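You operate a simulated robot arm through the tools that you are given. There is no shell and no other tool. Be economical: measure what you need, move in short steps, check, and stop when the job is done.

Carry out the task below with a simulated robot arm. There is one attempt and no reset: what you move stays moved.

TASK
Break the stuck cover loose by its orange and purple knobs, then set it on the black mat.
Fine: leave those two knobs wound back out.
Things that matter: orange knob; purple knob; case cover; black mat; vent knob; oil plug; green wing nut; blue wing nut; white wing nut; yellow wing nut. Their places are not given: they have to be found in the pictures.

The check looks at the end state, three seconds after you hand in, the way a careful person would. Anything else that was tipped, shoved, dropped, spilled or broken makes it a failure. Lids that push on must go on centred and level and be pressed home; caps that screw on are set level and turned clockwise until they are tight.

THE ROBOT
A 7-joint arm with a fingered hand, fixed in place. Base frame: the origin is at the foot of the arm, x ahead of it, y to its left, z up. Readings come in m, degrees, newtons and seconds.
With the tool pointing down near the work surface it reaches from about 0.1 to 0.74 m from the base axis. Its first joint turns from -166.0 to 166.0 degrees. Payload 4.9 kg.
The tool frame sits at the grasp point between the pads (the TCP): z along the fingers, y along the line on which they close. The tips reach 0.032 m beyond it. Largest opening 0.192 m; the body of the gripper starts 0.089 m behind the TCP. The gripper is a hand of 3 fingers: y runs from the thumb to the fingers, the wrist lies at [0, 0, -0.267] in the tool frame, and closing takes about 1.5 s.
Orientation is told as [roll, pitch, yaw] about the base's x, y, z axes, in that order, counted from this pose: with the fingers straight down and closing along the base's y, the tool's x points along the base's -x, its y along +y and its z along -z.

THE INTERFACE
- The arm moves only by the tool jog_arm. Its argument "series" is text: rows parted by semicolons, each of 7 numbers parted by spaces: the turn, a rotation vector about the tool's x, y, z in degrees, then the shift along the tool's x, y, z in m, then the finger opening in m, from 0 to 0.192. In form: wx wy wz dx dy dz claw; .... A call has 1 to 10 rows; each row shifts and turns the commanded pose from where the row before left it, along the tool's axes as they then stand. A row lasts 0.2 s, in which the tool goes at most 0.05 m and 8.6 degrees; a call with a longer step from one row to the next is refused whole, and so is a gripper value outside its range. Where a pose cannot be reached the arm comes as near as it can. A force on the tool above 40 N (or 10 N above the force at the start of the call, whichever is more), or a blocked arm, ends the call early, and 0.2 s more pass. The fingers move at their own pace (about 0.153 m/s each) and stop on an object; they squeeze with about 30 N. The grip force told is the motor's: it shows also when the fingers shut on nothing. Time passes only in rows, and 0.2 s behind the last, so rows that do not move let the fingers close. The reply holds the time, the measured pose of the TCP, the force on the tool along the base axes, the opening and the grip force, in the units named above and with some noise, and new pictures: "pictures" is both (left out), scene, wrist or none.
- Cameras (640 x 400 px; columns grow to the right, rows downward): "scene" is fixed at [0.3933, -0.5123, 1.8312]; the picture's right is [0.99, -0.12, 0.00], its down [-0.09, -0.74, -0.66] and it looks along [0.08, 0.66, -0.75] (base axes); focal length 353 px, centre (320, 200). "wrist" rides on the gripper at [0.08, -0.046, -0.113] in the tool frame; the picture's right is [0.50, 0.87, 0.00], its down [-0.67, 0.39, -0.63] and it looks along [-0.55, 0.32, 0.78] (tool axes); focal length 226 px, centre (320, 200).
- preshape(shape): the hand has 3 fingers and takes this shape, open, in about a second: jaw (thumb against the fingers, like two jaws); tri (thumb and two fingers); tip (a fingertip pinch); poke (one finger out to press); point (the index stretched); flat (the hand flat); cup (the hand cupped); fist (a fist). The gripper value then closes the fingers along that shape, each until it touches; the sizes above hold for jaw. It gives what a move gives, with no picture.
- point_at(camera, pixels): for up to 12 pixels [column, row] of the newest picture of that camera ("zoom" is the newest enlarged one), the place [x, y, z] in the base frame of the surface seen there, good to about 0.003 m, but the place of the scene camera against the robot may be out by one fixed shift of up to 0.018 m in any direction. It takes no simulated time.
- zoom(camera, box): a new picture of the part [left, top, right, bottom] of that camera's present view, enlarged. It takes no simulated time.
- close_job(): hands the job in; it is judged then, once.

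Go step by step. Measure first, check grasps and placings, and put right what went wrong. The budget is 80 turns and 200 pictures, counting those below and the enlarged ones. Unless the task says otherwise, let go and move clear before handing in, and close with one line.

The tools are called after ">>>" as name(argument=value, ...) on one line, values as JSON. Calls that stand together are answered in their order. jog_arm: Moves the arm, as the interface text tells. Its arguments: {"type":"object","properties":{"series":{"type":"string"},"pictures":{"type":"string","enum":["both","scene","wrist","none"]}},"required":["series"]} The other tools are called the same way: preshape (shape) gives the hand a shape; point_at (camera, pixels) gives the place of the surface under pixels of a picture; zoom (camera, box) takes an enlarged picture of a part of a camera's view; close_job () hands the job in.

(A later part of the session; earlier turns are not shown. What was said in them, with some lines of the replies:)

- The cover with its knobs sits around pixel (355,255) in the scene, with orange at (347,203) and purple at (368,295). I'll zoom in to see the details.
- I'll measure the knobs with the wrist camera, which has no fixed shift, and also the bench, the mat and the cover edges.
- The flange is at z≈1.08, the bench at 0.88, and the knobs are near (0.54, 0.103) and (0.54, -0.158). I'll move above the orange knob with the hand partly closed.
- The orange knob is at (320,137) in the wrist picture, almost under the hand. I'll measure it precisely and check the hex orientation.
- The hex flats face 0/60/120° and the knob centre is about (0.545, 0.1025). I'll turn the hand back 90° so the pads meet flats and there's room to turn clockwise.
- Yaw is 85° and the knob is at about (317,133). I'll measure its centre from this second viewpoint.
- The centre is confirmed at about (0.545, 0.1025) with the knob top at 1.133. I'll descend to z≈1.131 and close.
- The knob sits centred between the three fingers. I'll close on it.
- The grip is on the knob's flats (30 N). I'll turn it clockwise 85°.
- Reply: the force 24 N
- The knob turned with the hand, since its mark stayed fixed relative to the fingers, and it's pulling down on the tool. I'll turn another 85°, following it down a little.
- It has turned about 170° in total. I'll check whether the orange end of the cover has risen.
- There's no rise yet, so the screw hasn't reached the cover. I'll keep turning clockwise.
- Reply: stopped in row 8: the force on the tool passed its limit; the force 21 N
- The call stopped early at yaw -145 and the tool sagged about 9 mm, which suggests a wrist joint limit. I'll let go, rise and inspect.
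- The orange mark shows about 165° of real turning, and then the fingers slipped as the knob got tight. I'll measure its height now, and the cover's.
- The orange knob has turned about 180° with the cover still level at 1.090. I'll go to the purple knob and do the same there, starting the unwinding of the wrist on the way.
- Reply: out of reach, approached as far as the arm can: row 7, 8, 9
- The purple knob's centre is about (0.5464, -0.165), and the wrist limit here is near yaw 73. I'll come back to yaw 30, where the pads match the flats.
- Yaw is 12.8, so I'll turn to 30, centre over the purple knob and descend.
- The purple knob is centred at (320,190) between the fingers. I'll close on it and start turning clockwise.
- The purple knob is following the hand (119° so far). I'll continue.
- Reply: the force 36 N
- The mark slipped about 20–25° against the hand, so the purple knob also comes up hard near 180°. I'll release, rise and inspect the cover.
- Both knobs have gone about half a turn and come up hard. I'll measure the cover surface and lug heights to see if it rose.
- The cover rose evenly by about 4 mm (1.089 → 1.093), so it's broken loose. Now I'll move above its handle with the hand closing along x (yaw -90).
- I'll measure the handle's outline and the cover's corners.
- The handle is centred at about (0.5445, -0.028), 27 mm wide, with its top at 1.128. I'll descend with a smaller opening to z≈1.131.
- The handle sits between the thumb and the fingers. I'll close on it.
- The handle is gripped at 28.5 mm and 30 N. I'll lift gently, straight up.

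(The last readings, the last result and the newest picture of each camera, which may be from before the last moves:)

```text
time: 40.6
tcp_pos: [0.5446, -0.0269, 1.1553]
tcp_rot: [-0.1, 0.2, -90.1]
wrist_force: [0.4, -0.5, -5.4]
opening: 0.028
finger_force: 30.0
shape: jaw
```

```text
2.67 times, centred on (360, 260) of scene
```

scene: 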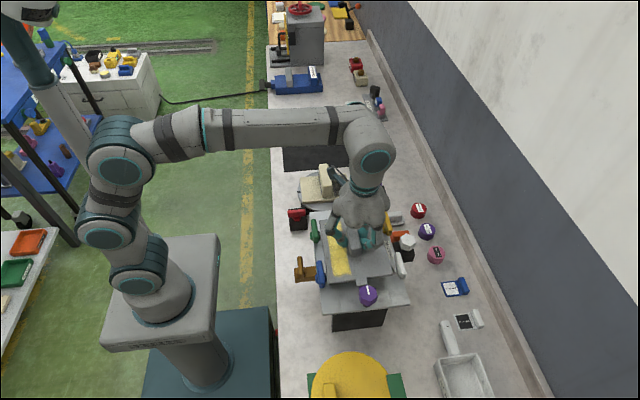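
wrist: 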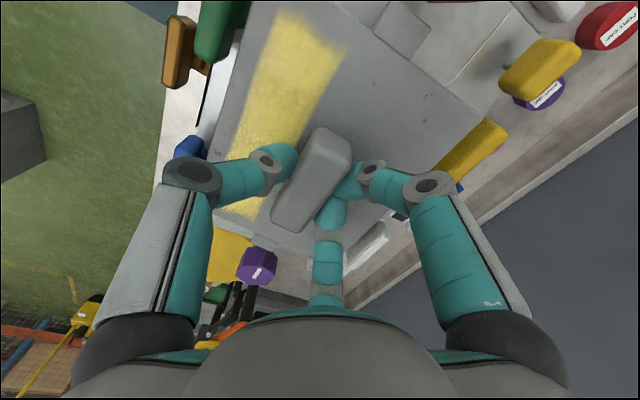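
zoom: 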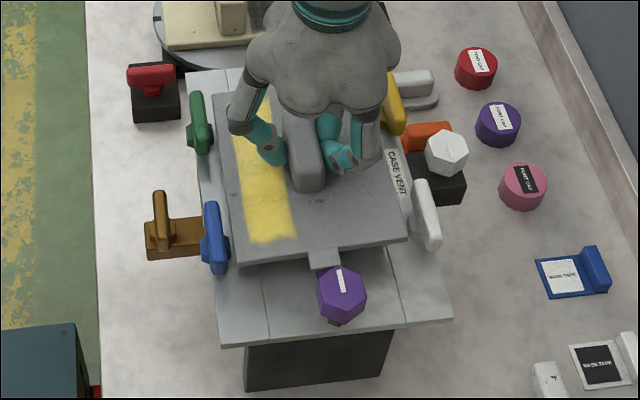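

The cover is lifting level, about 0.5 kg, and clear of the knobs. I'll carry on straight up.

>>> jog_arm(series="0 0 0 0 0 -0.01 0; 0 0 0 0 0 -0.01 0; 0 0 0 0 0 -0.02 0; 0 0 0 0 0 -0.03 0; 0 0 0 0 0 -0.03 0; 0 0 0 0 0 -0.02 0; 0 0 0 0 0 0 0")

```text
time: 42.2
tcp_pos: [0.5464, -0.0286, 1.2734]
tcp_rot: [-0.2, 0.2, -90.1]
wrist_force: [-0.5, 0.1, -5.4]
opening: 0.0281
finger_force: 30.0
shape: jaw
```

scene: 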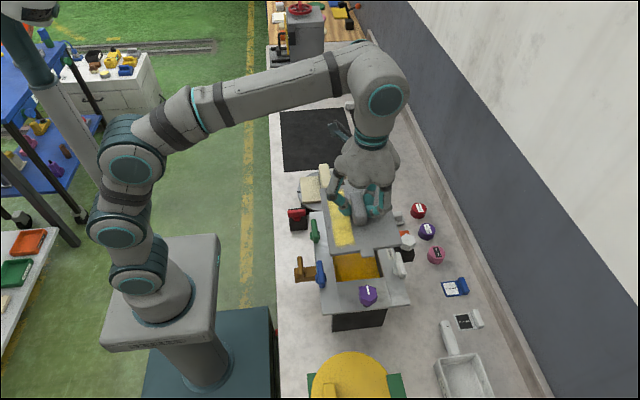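
wrist: 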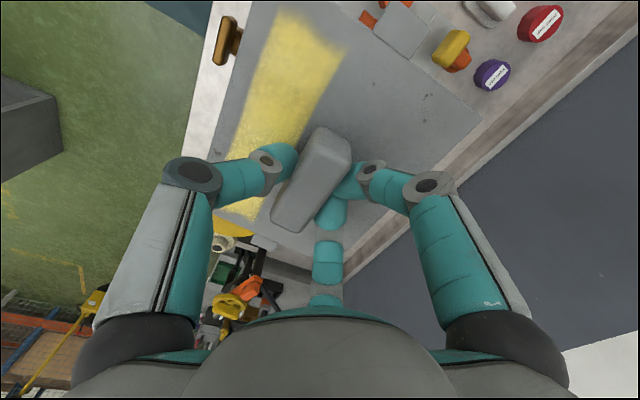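

The case is open and the cover hangs level. I'll carry it at this height toward the mat.

>>> jog_arm(series="0 0 0 0.03 -0.004 0 0; 0 0 0 0.04 -0.005 0 0; 0 0 0 0.04 -0.005 0 0; 0 0 0 0.04 -0.005 0 0; 0 0 0 0.04 -0.005 0 0; 0 0 0 0.04 -0.005 0 0; 0 0 0 0.04 -0.005 0 0; 0 0 0 0.04 -0.005 0 0; 0 0 0 0.04 -0.005 0 0; 0 0 0 0.03 -0.005 0 0", pictures="none")

>>> jog_arm(series="0 0 -8.5 0 0 0 0; 0 0 -8.5 0 0 0 0; 0 0 -8.5 0 0 0 0; 0 0 -8.5 0 0 0 0; 0 0 -8.5 0 0 0 0; 0 0 -8.5 0 0 0 0; 0 0 -8.5 0 0 0 0; 0 0 -8.5 0 0 0 0; 0 0 -8.5 0 0 0 0; 0 0 -8.5 0 0 0 0")

```text
time: 44.4
tcp_pos: [0.4986, 0.3517, 1.2762]
tcp_rot: [-0.2, 0.1, -90.3]
wrist_force: [0.7, 0.4, -4.9]
opening: 0.0277
finger_force: 30.3
shape: jaw
```

```text
time: 46.6
tcp_pos: [0.4964, 0.3532, 1.2767]
tcp_rot: [0.1, 0.2, -5.0]
wrist_force: [0.3, -0.1, -5.0]
opening: 0.0275
finger_force: 30.0
shape: jaw
```

scene: 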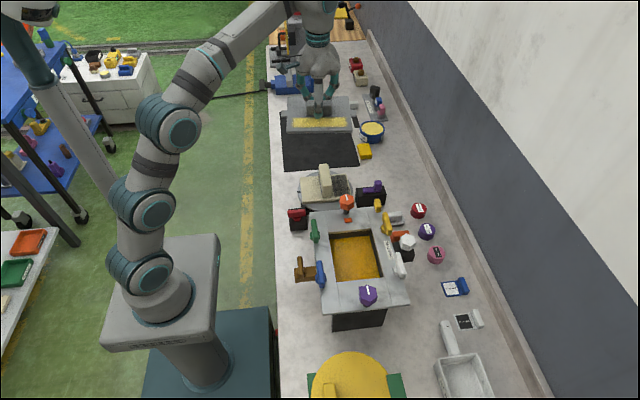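
wrist: 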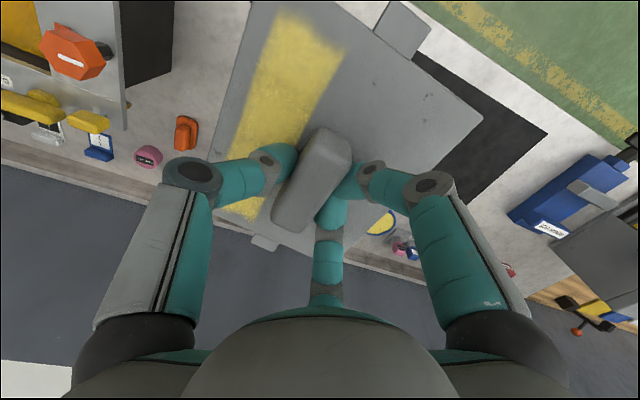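

The cover's long axis now lies along x. I'll check the underside thickness and the mat area.

>>> zoom(camera="scene", box=[265, 70, 393, 175])

>>> jog_arm(series="0 0 -5 0 0.02 0.01 0; 0 0 0 0 0.03 0.02 0; 0 0 0 0 0.03 0.02 0; 0 0 0 0 0.03 0.02 0; 0 0 0 0 0.03 0.02 0; 0 0 0 0 0.03 0.02 0; 0 0 0 0 0.03 0.02 0; 0 0 0 0 0.015 0.03 0; 0 0 0 0 0 0.04 0; 0 0 0 0 0 0.04 0")

```text
3.81 times, centred on (329, 122) of scene
```

zoom: 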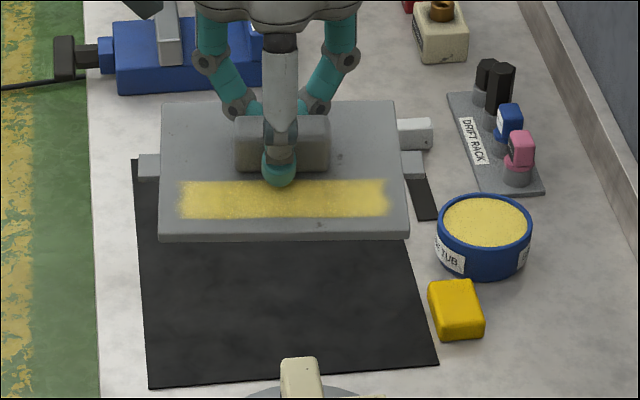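

```text
time: 48.8
tcp_pos: [0.4915, 0.5618, 1.0327]
tcp_rot: [0.3, 0.2, -0.1]
wrist_force: [0.0, 0.9, -4.6]
opening: 0.0276
finger_force: 30.4
shape: jaw
out of reach, approached as far as the arm can: row 7
```

scene: 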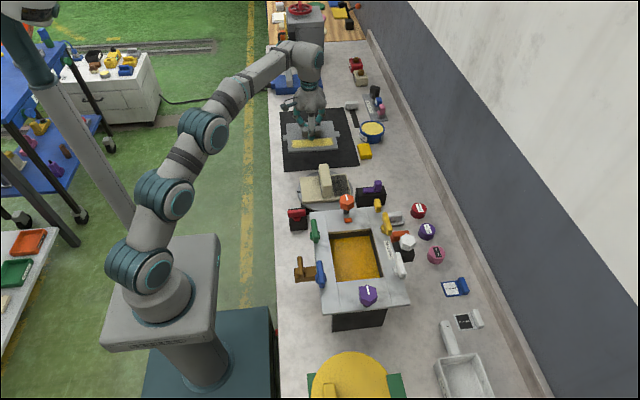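
wrist: 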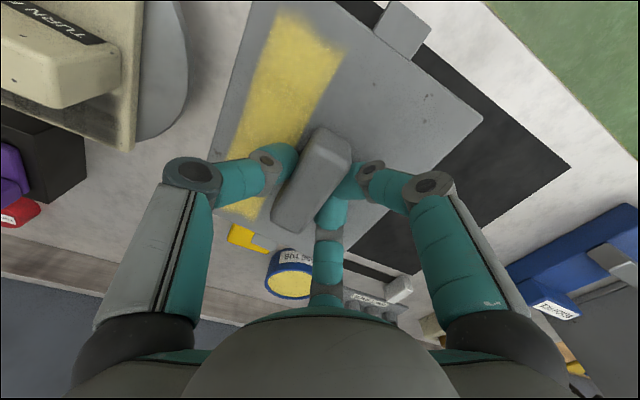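

The cover hangs over the near part of the mat. I'll descend to just above it while edging further onto the mat if reach allows.

>>> jog_arm(series="0 0 0 0 0 0.03 0; 0 0 0 0 0 0.03 0; 0 0 0 -0.005 0.007 0.015 0; 0 0 0 -0.005 0.008 0.005 0; 0 0 0 0 0 0 0")

>>> zoom(camera="scene", box=[265, 90, 377, 180])

```text
time: 50.0
tcp_pos: [0.5008, 0.5745, 0.9514]
tcp_rot: [0.1, 0.3, -0.2]
wrist_force: [-0.2, -0.1, -5.0]
opening: 0.0278
finger_force: 30.1
shape: jaw
```

scene: 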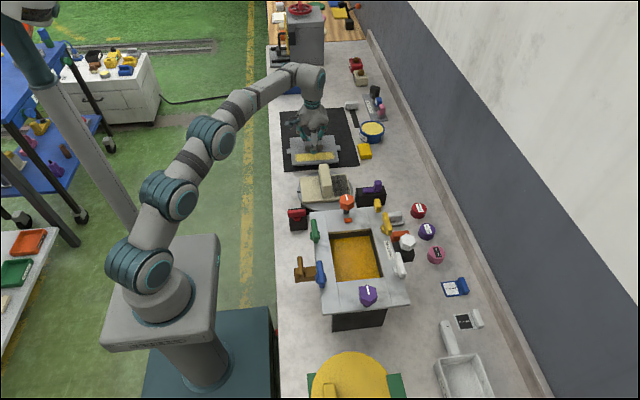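
wrist: 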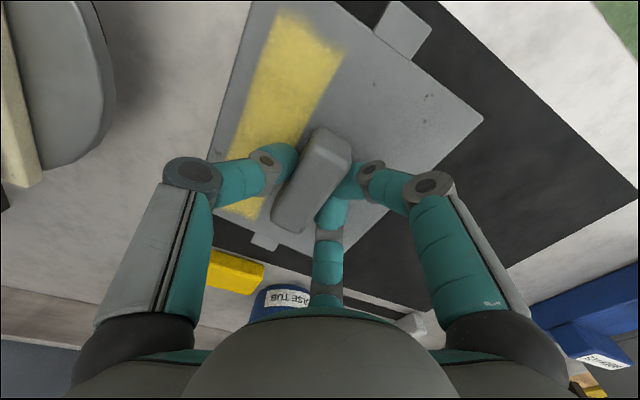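

```text
4.44 times, centred on (321, 135) of scene
```

zoom: 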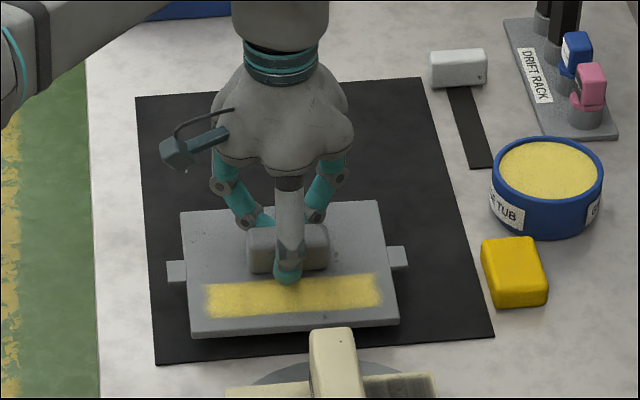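

Reach is fine down here. I'll nudge another 15 mm inward and lower toward contact.

>>> jog_arm(series="0 0 0 -0.005 0.015 0 0; 0 0 0 0 0 0.01 0; 0 0 0 0 0 0.006 0; 0 0 0 0 0 0.004 0; 0 0 0 0 0 0 0")

```text
time: 51.2
tcp_pos: [0.5066, 0.5899, 0.9317]
tcp_rot: [0.3, 0.2, -0.1]
wrist_force: [-3.4, 1.6, -0.9]
opening: 0.0276
finger_force: 29.4
shape: jaw
```

scene: 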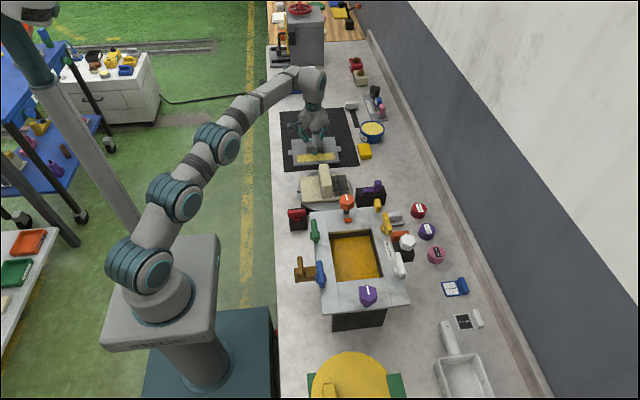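
wrist: 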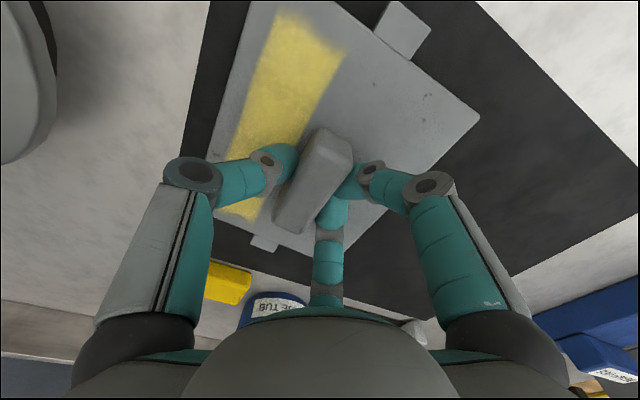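

The weight has come off the hand (-5 → -0.9 N), so the cover touches the mat. I'll settle 2 mm more, open and rise.

>>> jog_arm(series="0 0 0 0 0 0.002 0; 0 0 0 0 0 0 0; 0 0 0 0 0 0 0.035; 0 0 0 0 0 0 0.05; 0 0 0 0 0 0 0.085; 0 0 0 0 0 0 0.085; 0 0 0 0 0 -0.02 0.085; 0 0 0 0 0 -0.04 0.085; 0 0 0 0 -0.01 -0.04 0.085; 0 0 0 0 -0.02 -0.04 0.085")

>>> zoom(camera="scene", box=[265, 90, 377, 180])

>>> zoom(camera="scene", box=[290, 185, 430, 335])

```text
time: 53.4
tcp_pos: [0.507, 0.5601, 1.0679]
tcp_rot: [-0.1, 0.3, -0.1]
wrist_force: [0.3, -0.5, -2.3]
opening: 0.0846
finger_force: 0.0
shape: jaw
```

scene: 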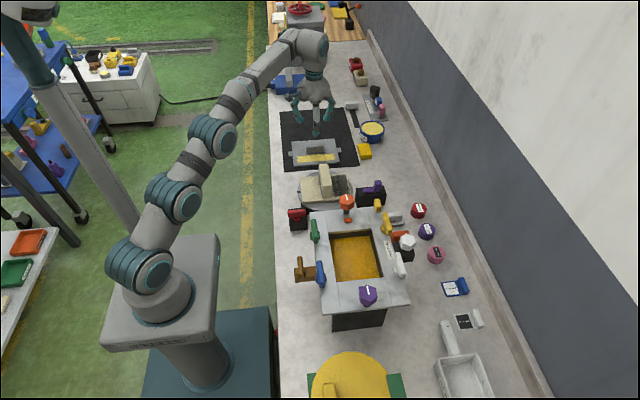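
wrist: 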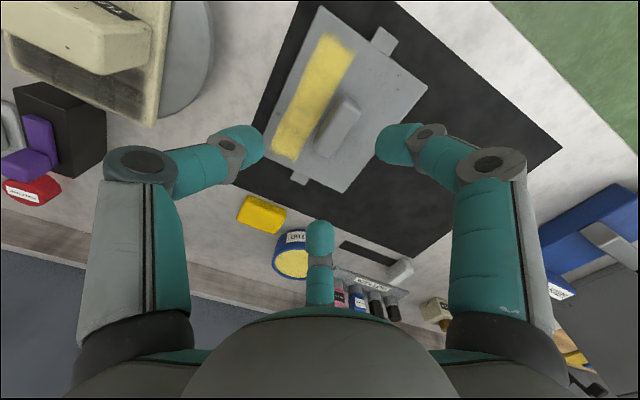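

```text
4.44 times, centred on (321, 135) of scene
```

zoom: 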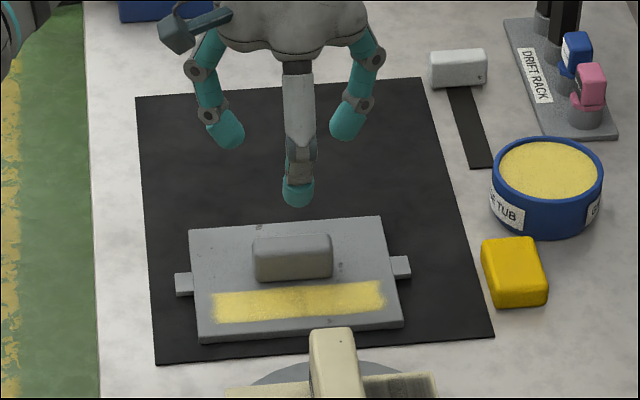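

```text
2.67 times, centred on (360, 260) of scene
```

zoom: 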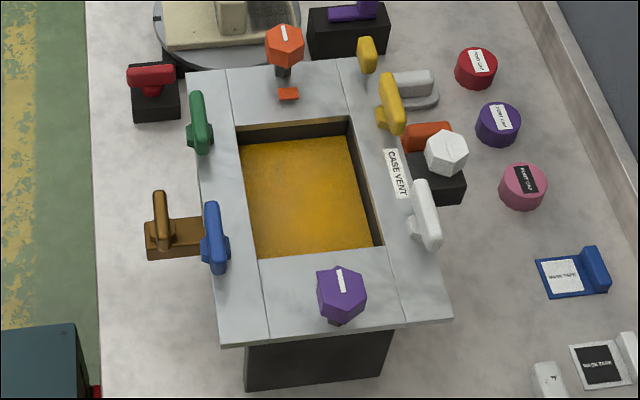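

The cover lies flat and fully on the mat. Now I'll wind the two knobs back out, starting with orange: travel above it first.

>>> jog_arm(series="0 0 0 -0.0038 -0.0457 -0.0165 0.1; 0 0 0 -0.0038 -0.0457 -0.0165 0.1; 0 0 0 -0.0038 -0.0457 -0.0165 0.1; 0 0 0 -0.0038 -0.0457 -0.0165 0.1; 0 0 0 -0.0038 -0.0457 -0.0165 0.1; 0 0 0 -0.0038 -0.0457 -0.0165 0.1; 0 0 0 -0.0038 -0.0457 -0.0165 0.1; 0 0 0 -0.0038 -0.0457 -0.0165 0.1; 0 0 0 -0.0038 -0.0457 -0.0165 0.1; 0 0 0 -0.0038 -0.0457 -0.0165 0.1", pictures="none")

>>> jog_arm(series="0 0 8.6 0 0 0 0.1; 0 0 8.6 0 0 0 0.1; 0 0 8.6 0 0 0 0.1; 0 0 8.6 0 0 0 0.1; 0 0 8.6 0 0 0 0.1; 0 0 8.6 0 0 0 0.1; 0 0 8.6 0 0 0 0.1; 0 0 8.6 0 0 0 0.1; 0 0 8.6 0 0 0 0.1; 0 0 8.6 0 0 0 0.1", pictures="wrist")

>>> zoom(camera="wrist", box=[240, 80, 400, 180])

```text
time: 55.6
tcp_pos: [0.5464, 0.1016, 1.2346]
tcp_rot: [0.2, 0.3, -0.1]
wrist_force: [1.0, -0.2, 0.3]
opening: 0.0996
finger_force: 0.0
shape: jaw
```

```text
time: 57.8
tcp_pos: [0.5452, 0.1036, 1.2341]
tcp_rot: [-0.2, 0.2, -86.4]
wrist_force: [-0.6, 0.8, 0.3]
opening: 0.0994
finger_force: 0.1
shape: jaw
```

wrist: 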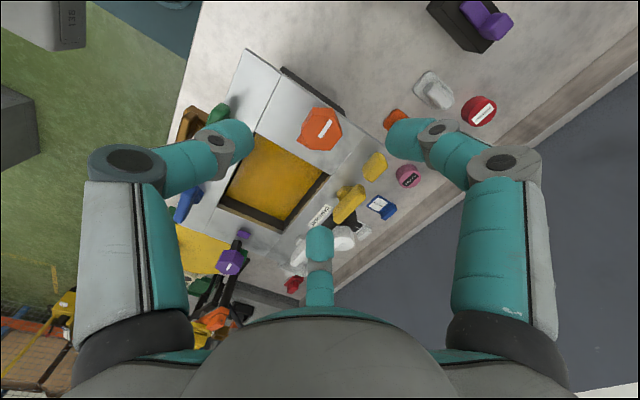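

```text
4.00 times, centred on (320, 130) of wrist
```

zoom: 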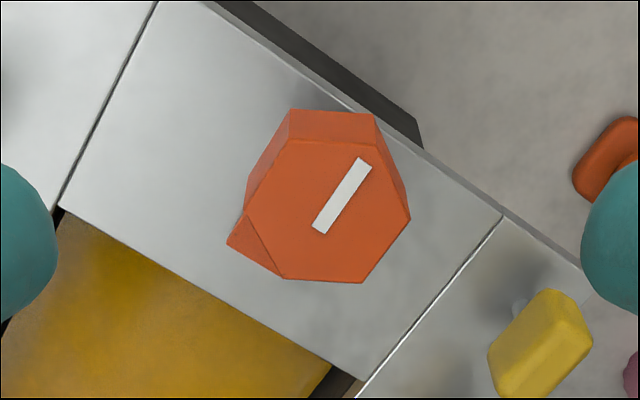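

The orange knob is centred at (322,130) in the wrist picture, and its wedge foot is now visible below. I'll descend, close and turn counter-clockwise.

>>> jog_arm(series="0 0 3.6 0 0 0.03 0.1; 0 0 0 0 0 0.03 0.1; 0 0 0 0 0 0.03 0.1; 0 0 0 0 0 0.013 0.1; 0 0 0 0 0 0 0.06; 0 0 0 0 0 0 0.03; 0 0 0 0 0 0 0; 0 0 0 0 0 0 0; 0 0 0 0 0 0 0; 0 0 0 0 0 0 0", pictures="wrist")

>>> jog_arm(series="0 0 -8.6 0 0 0 0; 0 0 -8.6 0 0 0 0; 0 0 -8.6 0 0 0 0; 0 0 -8.6 0 0 0 0; 0 0 -8.6 0 0 0 0; 0 0 -8.6 0 0 0 0; 0 0 -8.6 0 0 0 0; 0 0 -8.6 0 0 0 0; 0 0 -8.6 0 0 0 0; 0 0 -8.6 0 0 0 0", pictures="wrist")

```text
time: 60.0
tcp_pos: [0.5449, 0.1028, 1.1288]
tcp_rot: [-0.5, 0.1, -89.8]
wrist_force: [0.4, 1.8, -18.6]
opening: 0.0291
finger_force: 30.5
shape: jaw
```

wrist: 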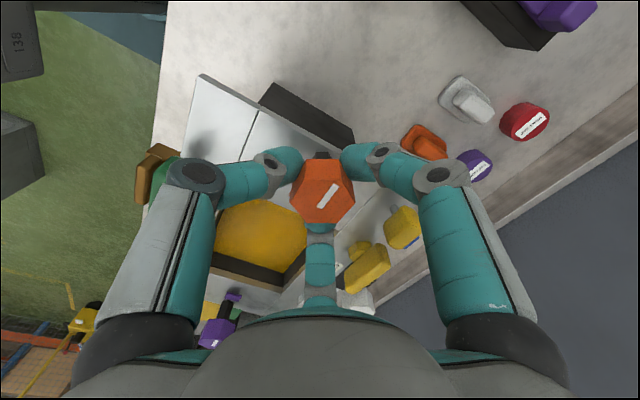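

```text
time: 62.2
tcp_pos: [0.5456, 0.1023, 1.1281]
tcp_rot: [0.1, 0.3, -3.6]
wrist_force: [12.9, 9.1, -33.1]
opening: 0.0277
finger_force: 29.6
shape: jaw
```

wrist: 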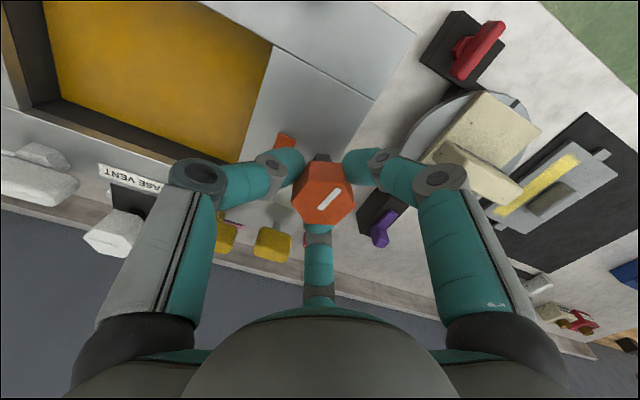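

The knob is turning back with a small slip, and the pull down is 33 N. I'll ease down 1 mm and continue.

>>> jog_arm(series="0 0 0 0 0 0.001 0; 0 0 -8.6 0 0 0 0; 0 0 -8.6 0 0 0 0; 0 0 -8.6 0 0 0 0; 0 0 -8.6 0 0 0 0; 0 0 -8.6 0 0 0 0; 0 0 -8.6 0 0 0 0; 0 0 -8.6 0 0 0 0; 0 0 -8.6 0 0 0 0; 0 0 -8.6 0 0 0 0", pictures="wrist")

>>> jog_arm(series="0 0 0 0 0 0 0.05; 0 0 0 0 0 0 0.08; 0 0 0 0 0 -0.01 0.1; 0 0 0 0 0 -0.04 0.1; 0 0 0 0 0 -0.05 0.1; 0 0 0 0 0 0 0.1", pictures="wrist")

>>> zoom(camera="wrist", box=[240, 80, 400, 180])

```text
time: 64.4
tcp_pos: [0.5454, 0.104, 1.1287]
tcp_rot: [0.3, -0.2, 73.8]
wrist_force: [7.8, 19.3, -22.6]
opening: 0.0271
finger_force: 29.9
shape: jaw
```

wrist: 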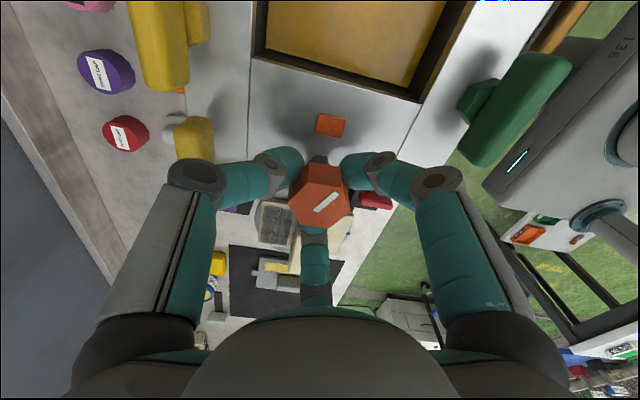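

```text
time: 65.8
tcp_pos: [0.5465, 0.1021, 1.2287]
tcp_rot: [0.3, -0.1, 73.8]
wrist_force: [0.3, 0.1, -0.2]
opening: 0.0996
finger_force: 0.1
shape: jaw
```

wrist: 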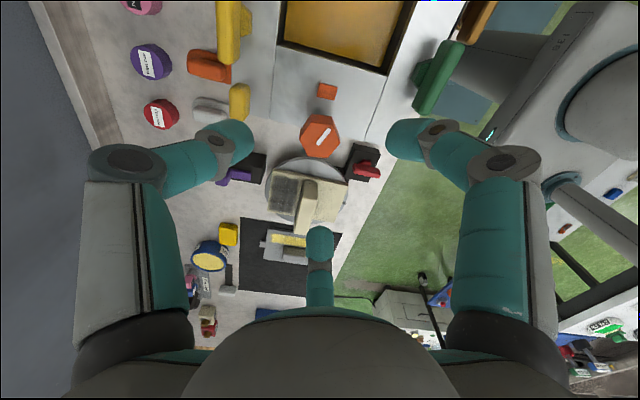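

```text
4.00 times, centred on (320, 130) of wrist
```

zoom: 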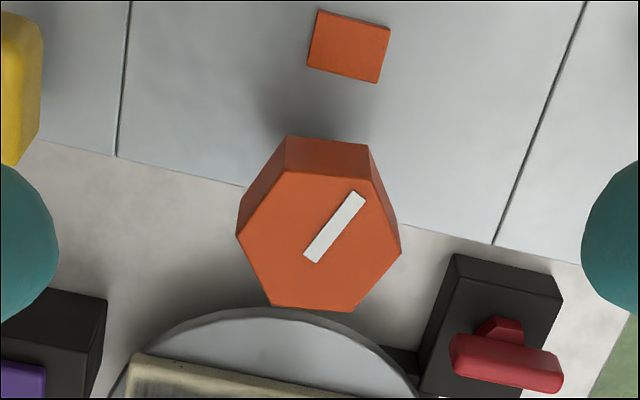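

The orange mark is about 25° short of its starting angle because of the slip. I'll regrip at yaw 63 and turn the rest.

>>> jog_arm(series="0 0 5.4 0 0 0.03 0.1; 0 0 5.4 0 0 0.03 0.1; 0 0 0 0 0 0.03 0.1; 0 0 0 0 0 0.01 0.1; 0 0 0 0 0 0 0.05; 0 0 0 0 0 0 0.0; 0 0 0 0 0 0 0; 0 0 0 0 0 0 0; 0 0 0 0 0 0 0; 0 0 0 0 0 0 0", pictures="none")

>>> jog_arm(series="0 0 -7.5 0 0 0 0; 0 0 -7.5 0 0 0 0; 0 0 -7.5 0 0 0 0; 0 0 -7.5 0 0 0 0; 0 0 0 0 0 0 0.05; 0 0 0 0 0 0 0.08; 0 0 0 0 0 -0.01 0.1; 0 0 0 0 0 -0.04 0.1; 0 0 0 0 0 -0.05 0.1; 0 0 0 0 0 0 0.1", pictures="wrist")

>>> zoom(camera="wrist", box=[240, 80, 400, 180])

```text
time: 68.0
tcp_pos: [0.545, 0.1019, 1.1268]
tcp_rot: [0.4, 0.1, 62.9]
wrist_force: [1.7, 0.0, -21.2]
opening: 0.0288
finger_force: 30.1
shape: jaw
```

```text
time: 70.2
tcp_pos: [0.5447, 0.1019, 1.2288]
tcp_rot: [0.2, -0.2, 92.8]
wrist_force: [-0.6, 0.2, -0.5]
opening: 0.0996
finger_force: 0.0
shape: jaw
```

wrist: 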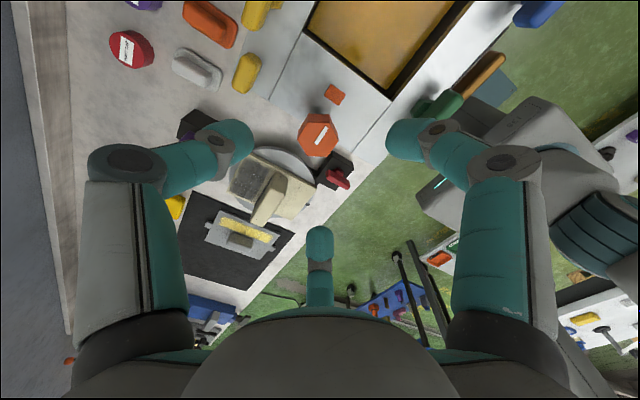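

```text
4.00 times, centred on (320, 130) of wrist
```

zoom: 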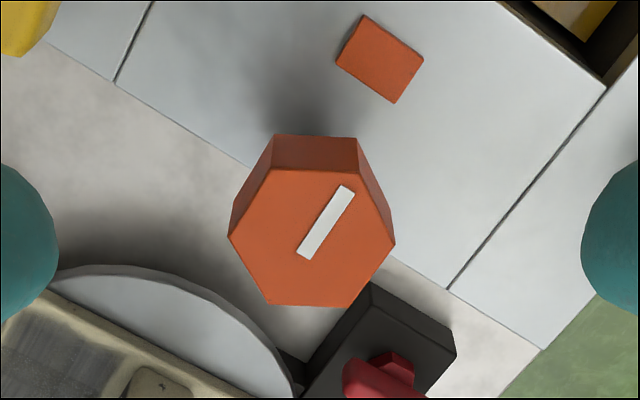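

The orange knob is back at its starting mark angle. Now I'll go to the purple knob and wind the wrist round to yaw -150.

>>> jog_arm(series="0 0 0 0.0445 0.002 0 0.1; 0 0 0 0.0445 0.002 0 0.1; 0 0 0 0.0445 0.002 0 0.1; 0 0 0 0.0445 0.002 0 0.1; 0 0 0 0.0445 0.002 0 0.1; 0 0 0 0.0445 0.002 0 0.1; 0 0 8.6 0 0 0 0.1; 0 0 8.6 0 0 0 0.1; 0 0 8.6 0 0 0 0.1; 0 0 8.6 0 0 0 0.1", pictures="none")

>>> jog_arm(series="0 0 8.6 0 0 0 0.1; 0 0 8.6 0 0 0 0.1; 0 0 8.6 0 0 0 0.1; 0 0 8.6 0 0 0 0.1; 0 0 8.6 0 0 0 0.1; 0 0 8.6 0 0 0 0.1; 0 0 8.6 0 0 0 0.1; 0 0 8.6 0 0 0 0.1; 0 0 8.6 0 0 0 0.1; 0 0 8.6 0 0 0 0.1", pictures="none")

>>> jog_arm(series="0 0 8.6 0 0 0 0.1; 0 0 8.6 0 0 0 0.1; 0 0 8.6 0 0 0 0.1; 0 0 8.6 0 0 0 0.1; 0 0 8.6 0 0 0 0.1; 0 0 8.6 0 0 0 0.1; 0 0 8.6 0 0 0 0.1; 0 0 8.6 0 0 0 0.1; 0 0 8.6 0 0 0 0.1; 0 0 8.6 0 0 0 0.1", pictures="wrist")

>>> zoom(camera="wrist", box=[240, 80, 400, 180])

```text
time: 72.4
tcp_pos: [0.5225, 0.0063, 1.2242]
tcp_rot: [0.2, 0.0, 58.3]
wrist_force: [0.2, 0.8, 0.1]
opening: 0.1002
finger_force: 0.1
shape: jaw
out of reach, approached as far as the arm can: row 2, 3, 4, 5, 6
```

```text
time: 74.6
tcp_pos: [0.5222, 0.0056, 1.2238]
tcp_rot: [0.0, 0.2, -27.7]
wrist_force: [-0.3, -1.0, -0.7]
opening: 0.1
finger_force: 0.1
shape: jaw
```

```text
time: 76.8
tcp_pos: [0.5235, 0.0055, 1.2244]
tcp_rot: [-0.2, 0.1, -113.5]
wrist_force: [-1.1, -0.1, -1.3]
opening: 0.1
finger_force: 0.0
shape: jaw
```

wrist: 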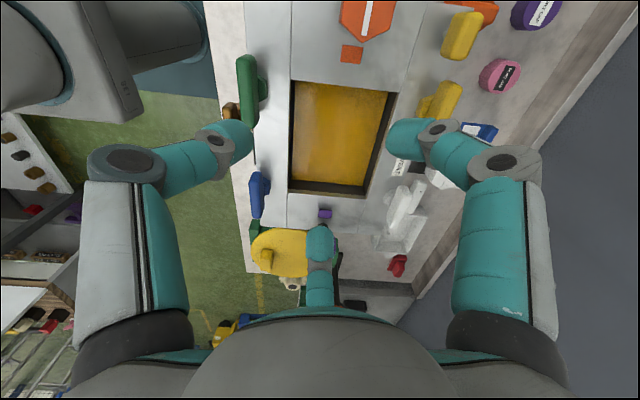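

```text
4.00 times, centred on (320, 130) of wrist
```

zoom: 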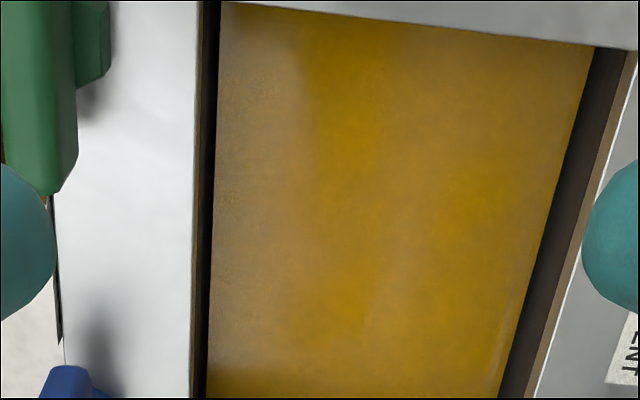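

The wrist limit cut that move short, and I'm now at (0.5235, 0.0055) with yaw -113. I'll translate to the purple knob and finish turning to -150.

>>> jog_arm(series="0 0 0 -0.0368 0.0222 0 0.1; 0 0 0 -0.0368 0.0222 0 0.1; 0 0 0 -0.0368 0.0222 0 0.1; 0 0 0 -0.0368 0.0222 0 0.1; 0 0 7.3 0 0 0 0.1; 0 0 7.3 0 0 0 0.1; 0 0 7.3 0 0 0 0.1; 0 0 7.3 0 0 0 0.1; 0 0 7.3 0 0 0 0.1; 0 0 0 0 0 0 0.1", pictures="wrist")

>>> zoom(camera="wrist", box=[240, 80, 400, 180])

```text
time: 79.0
tcp_pos: [0.5455, -0.1648, 1.2242]
tcp_rot: [-0.2, -0.1, -150.2]
wrist_force: [-0.5, 0.3, -0.1]
opening: 0.0999
finger_force: 0.0
shape: jaw
```

wrist: 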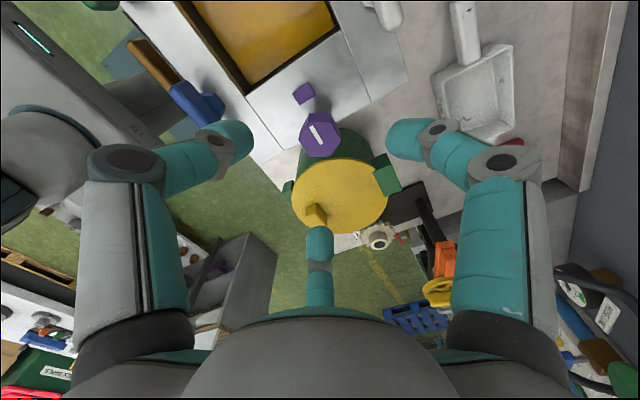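

```text
4.00 times, centred on (320, 130) of wrist
```

zoom: 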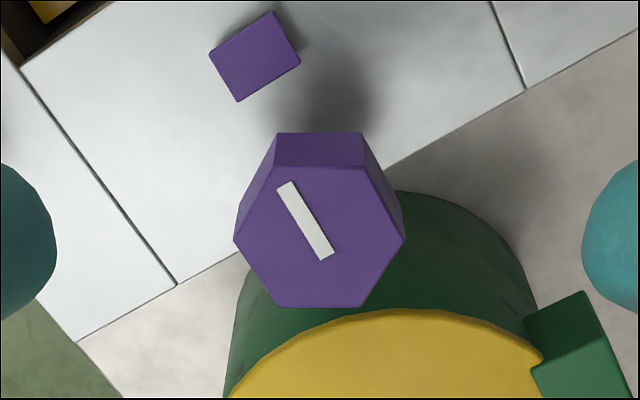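

It's aligned and centred. I'll descend, close and turn counter-clockwise.

>>> jog_arm(series="0 0 0 0 0 0.03 0.1; 0 0 0 0 0 0.03 0.1; 0 0 0 0 0 0.025 0.1; 0 0 0 0 0 0.008 0.1; 0 0 0 0 0 0 0.05; 0 0 0 0 0 0 0.0; 0 0 0 0 0 0 0; 0 0 0 0 0 0 0; 0 0 0 0 0 0 0; 0 0 0 0 0 0 0", pictures="none")

>>> jog_arm(series="0 0 -8.6 0 0 0 0; 0 0 -8.6 0 0 0 0; 0 0 -8.6 0 0 0 0; 0 0 -8.6 0 0 0 0; 0 0 -8.6 0 0 0 0; 0 0 -8.6 0 0 0 0; 0 0 -8.6 0 0 0 0; 0 0 -8.6 0 0 0 0; 0 0 -8.6 0 0 0 0; 0 0 -8.6 0 0 0 0", pictures="wrist")

>>> jog_arm(series="0 0 -8.6 0 0 0 0; 0 0 -8.6 0 0 0 0; 0 0 -8.6 0 0 0 0; 0 0 -8.6 0 0 0 0; 0 0 -8.6 0 0 0 0; 0 0 -8.6 0 0 0 0; 0 0 -8.6 0 0 0 0; 0 0 -8.6 0 0 0 0; 0 0 -8.6 0 0 0 0; 0 0 -8.6 0 0 0 0", pictures="wrist")

```text
time: 81.2
tcp_pos: [0.5446, -0.1649, 1.1295]
tcp_rot: [-0.3, -0.2, -150.0]
wrist_force: [-0.5, -0.3, -13.2]
opening: 0.0303
finger_force: 29.5
shape: jaw
```

```text
time: 83.4
tcp_pos: [0.5455, -0.1639, 1.1299]
tcp_rot: [-0.2, 0.2, -63.8]
wrist_force: [-0.8, -0.4, -18.1]
opening: 0.0301
finger_force: 29.9
shape: jaw
```

wrist: 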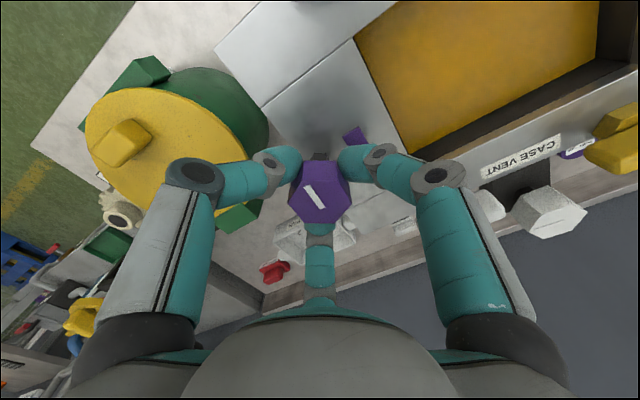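

```text
time: 85.6
tcp_pos: [0.5458, -0.1654, 1.13]
tcp_rot: [0.3, 0.2, 22.2]
wrist_force: [-2.0, -2.8, -20.3]
opening: 0.0301
finger_force: 30.1
shape: jaw
```

wrist: 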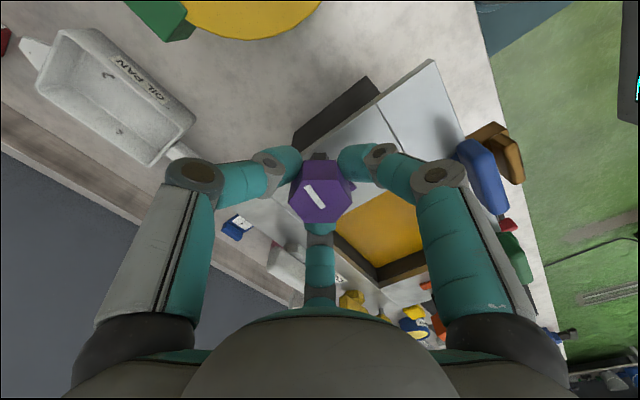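

There was no slip this time. I'll give it the last 8°, release, rise and inspect everything.

>>> jog_arm(series="0 0 -8 0 0 0 0; 0 0 0 0 0 0 0; 0 0 0 0 0 0 0.05; 0 0 0 0 0 0 0.08; 0 0 0 0 0 -0.01 0.1; 0 0 0 0 0 -0.04 0.1; 0 0 0 0 0 -0.05 0.1; 0 0 0 0.04 0 -0.02 0.1; 0 0 0 0.04 0 -0.02 0.1; 0 0 0 0.04 0 0 0.1")

>>> zoom(camera="scene", box=[290, 185, 430, 335])

>>> zoom(camera="scene", box=[265, 90, 377, 180])

```text
time: 87.8
tcp_pos: [0.4414, -0.2249, 1.2714]
tcp_rot: [0.3, 0.1, 30.0]
wrist_force: [0.3, 0.1, -0.5]
opening: 0.0996
finger_force: 0.1
shape: jaw
```

scene: 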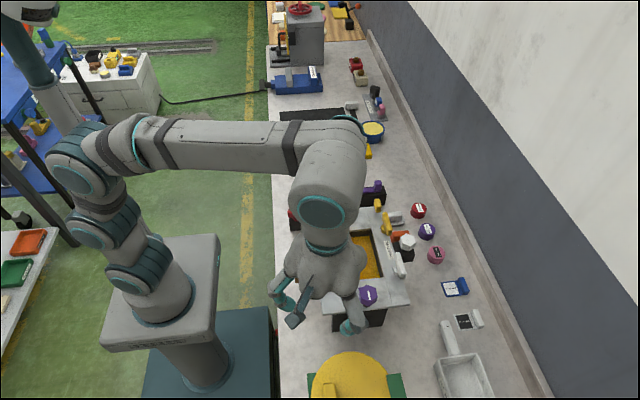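
wrist: 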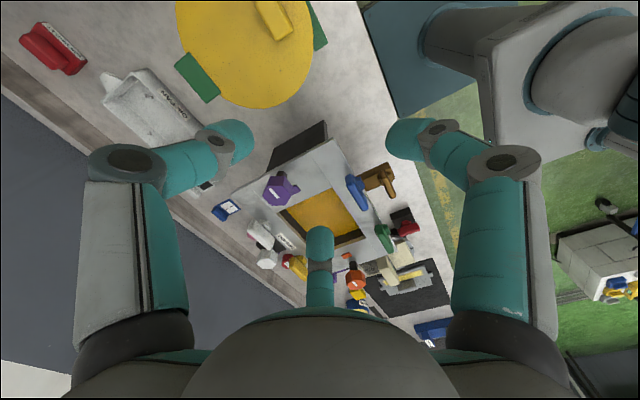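

```text
2.67 times, centred on (360, 260) of scene
```

zoom: 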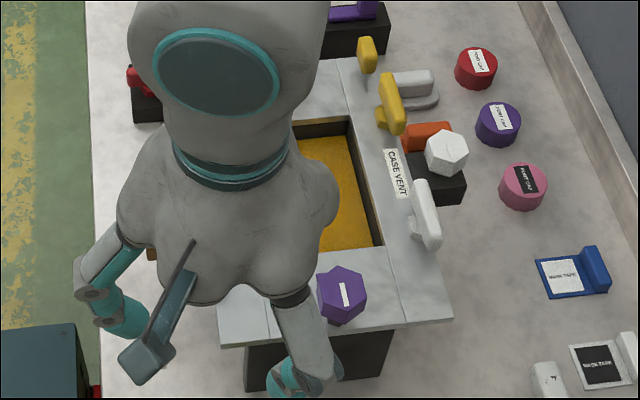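

```text
4.44 times, centred on (321, 135) of scene
```

zoom: 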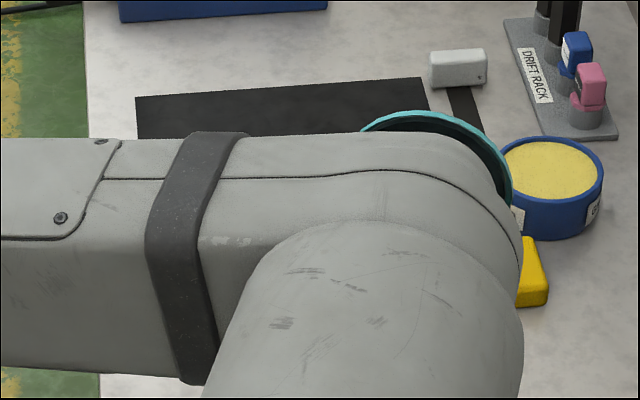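

The purple mark is back at its starting angle, the cover still lies flat on the mat at wrist (405,280), the wing nuts, vent knob and oil plug look untouched, and the hand is clear. I'm handing in.

>>> close_job()

```text
The job is handed in.
```

I broke the cover loose with the orange and purple knobs and set it flat on the black mat. Both knobs are wound back out, and the hand is clear.
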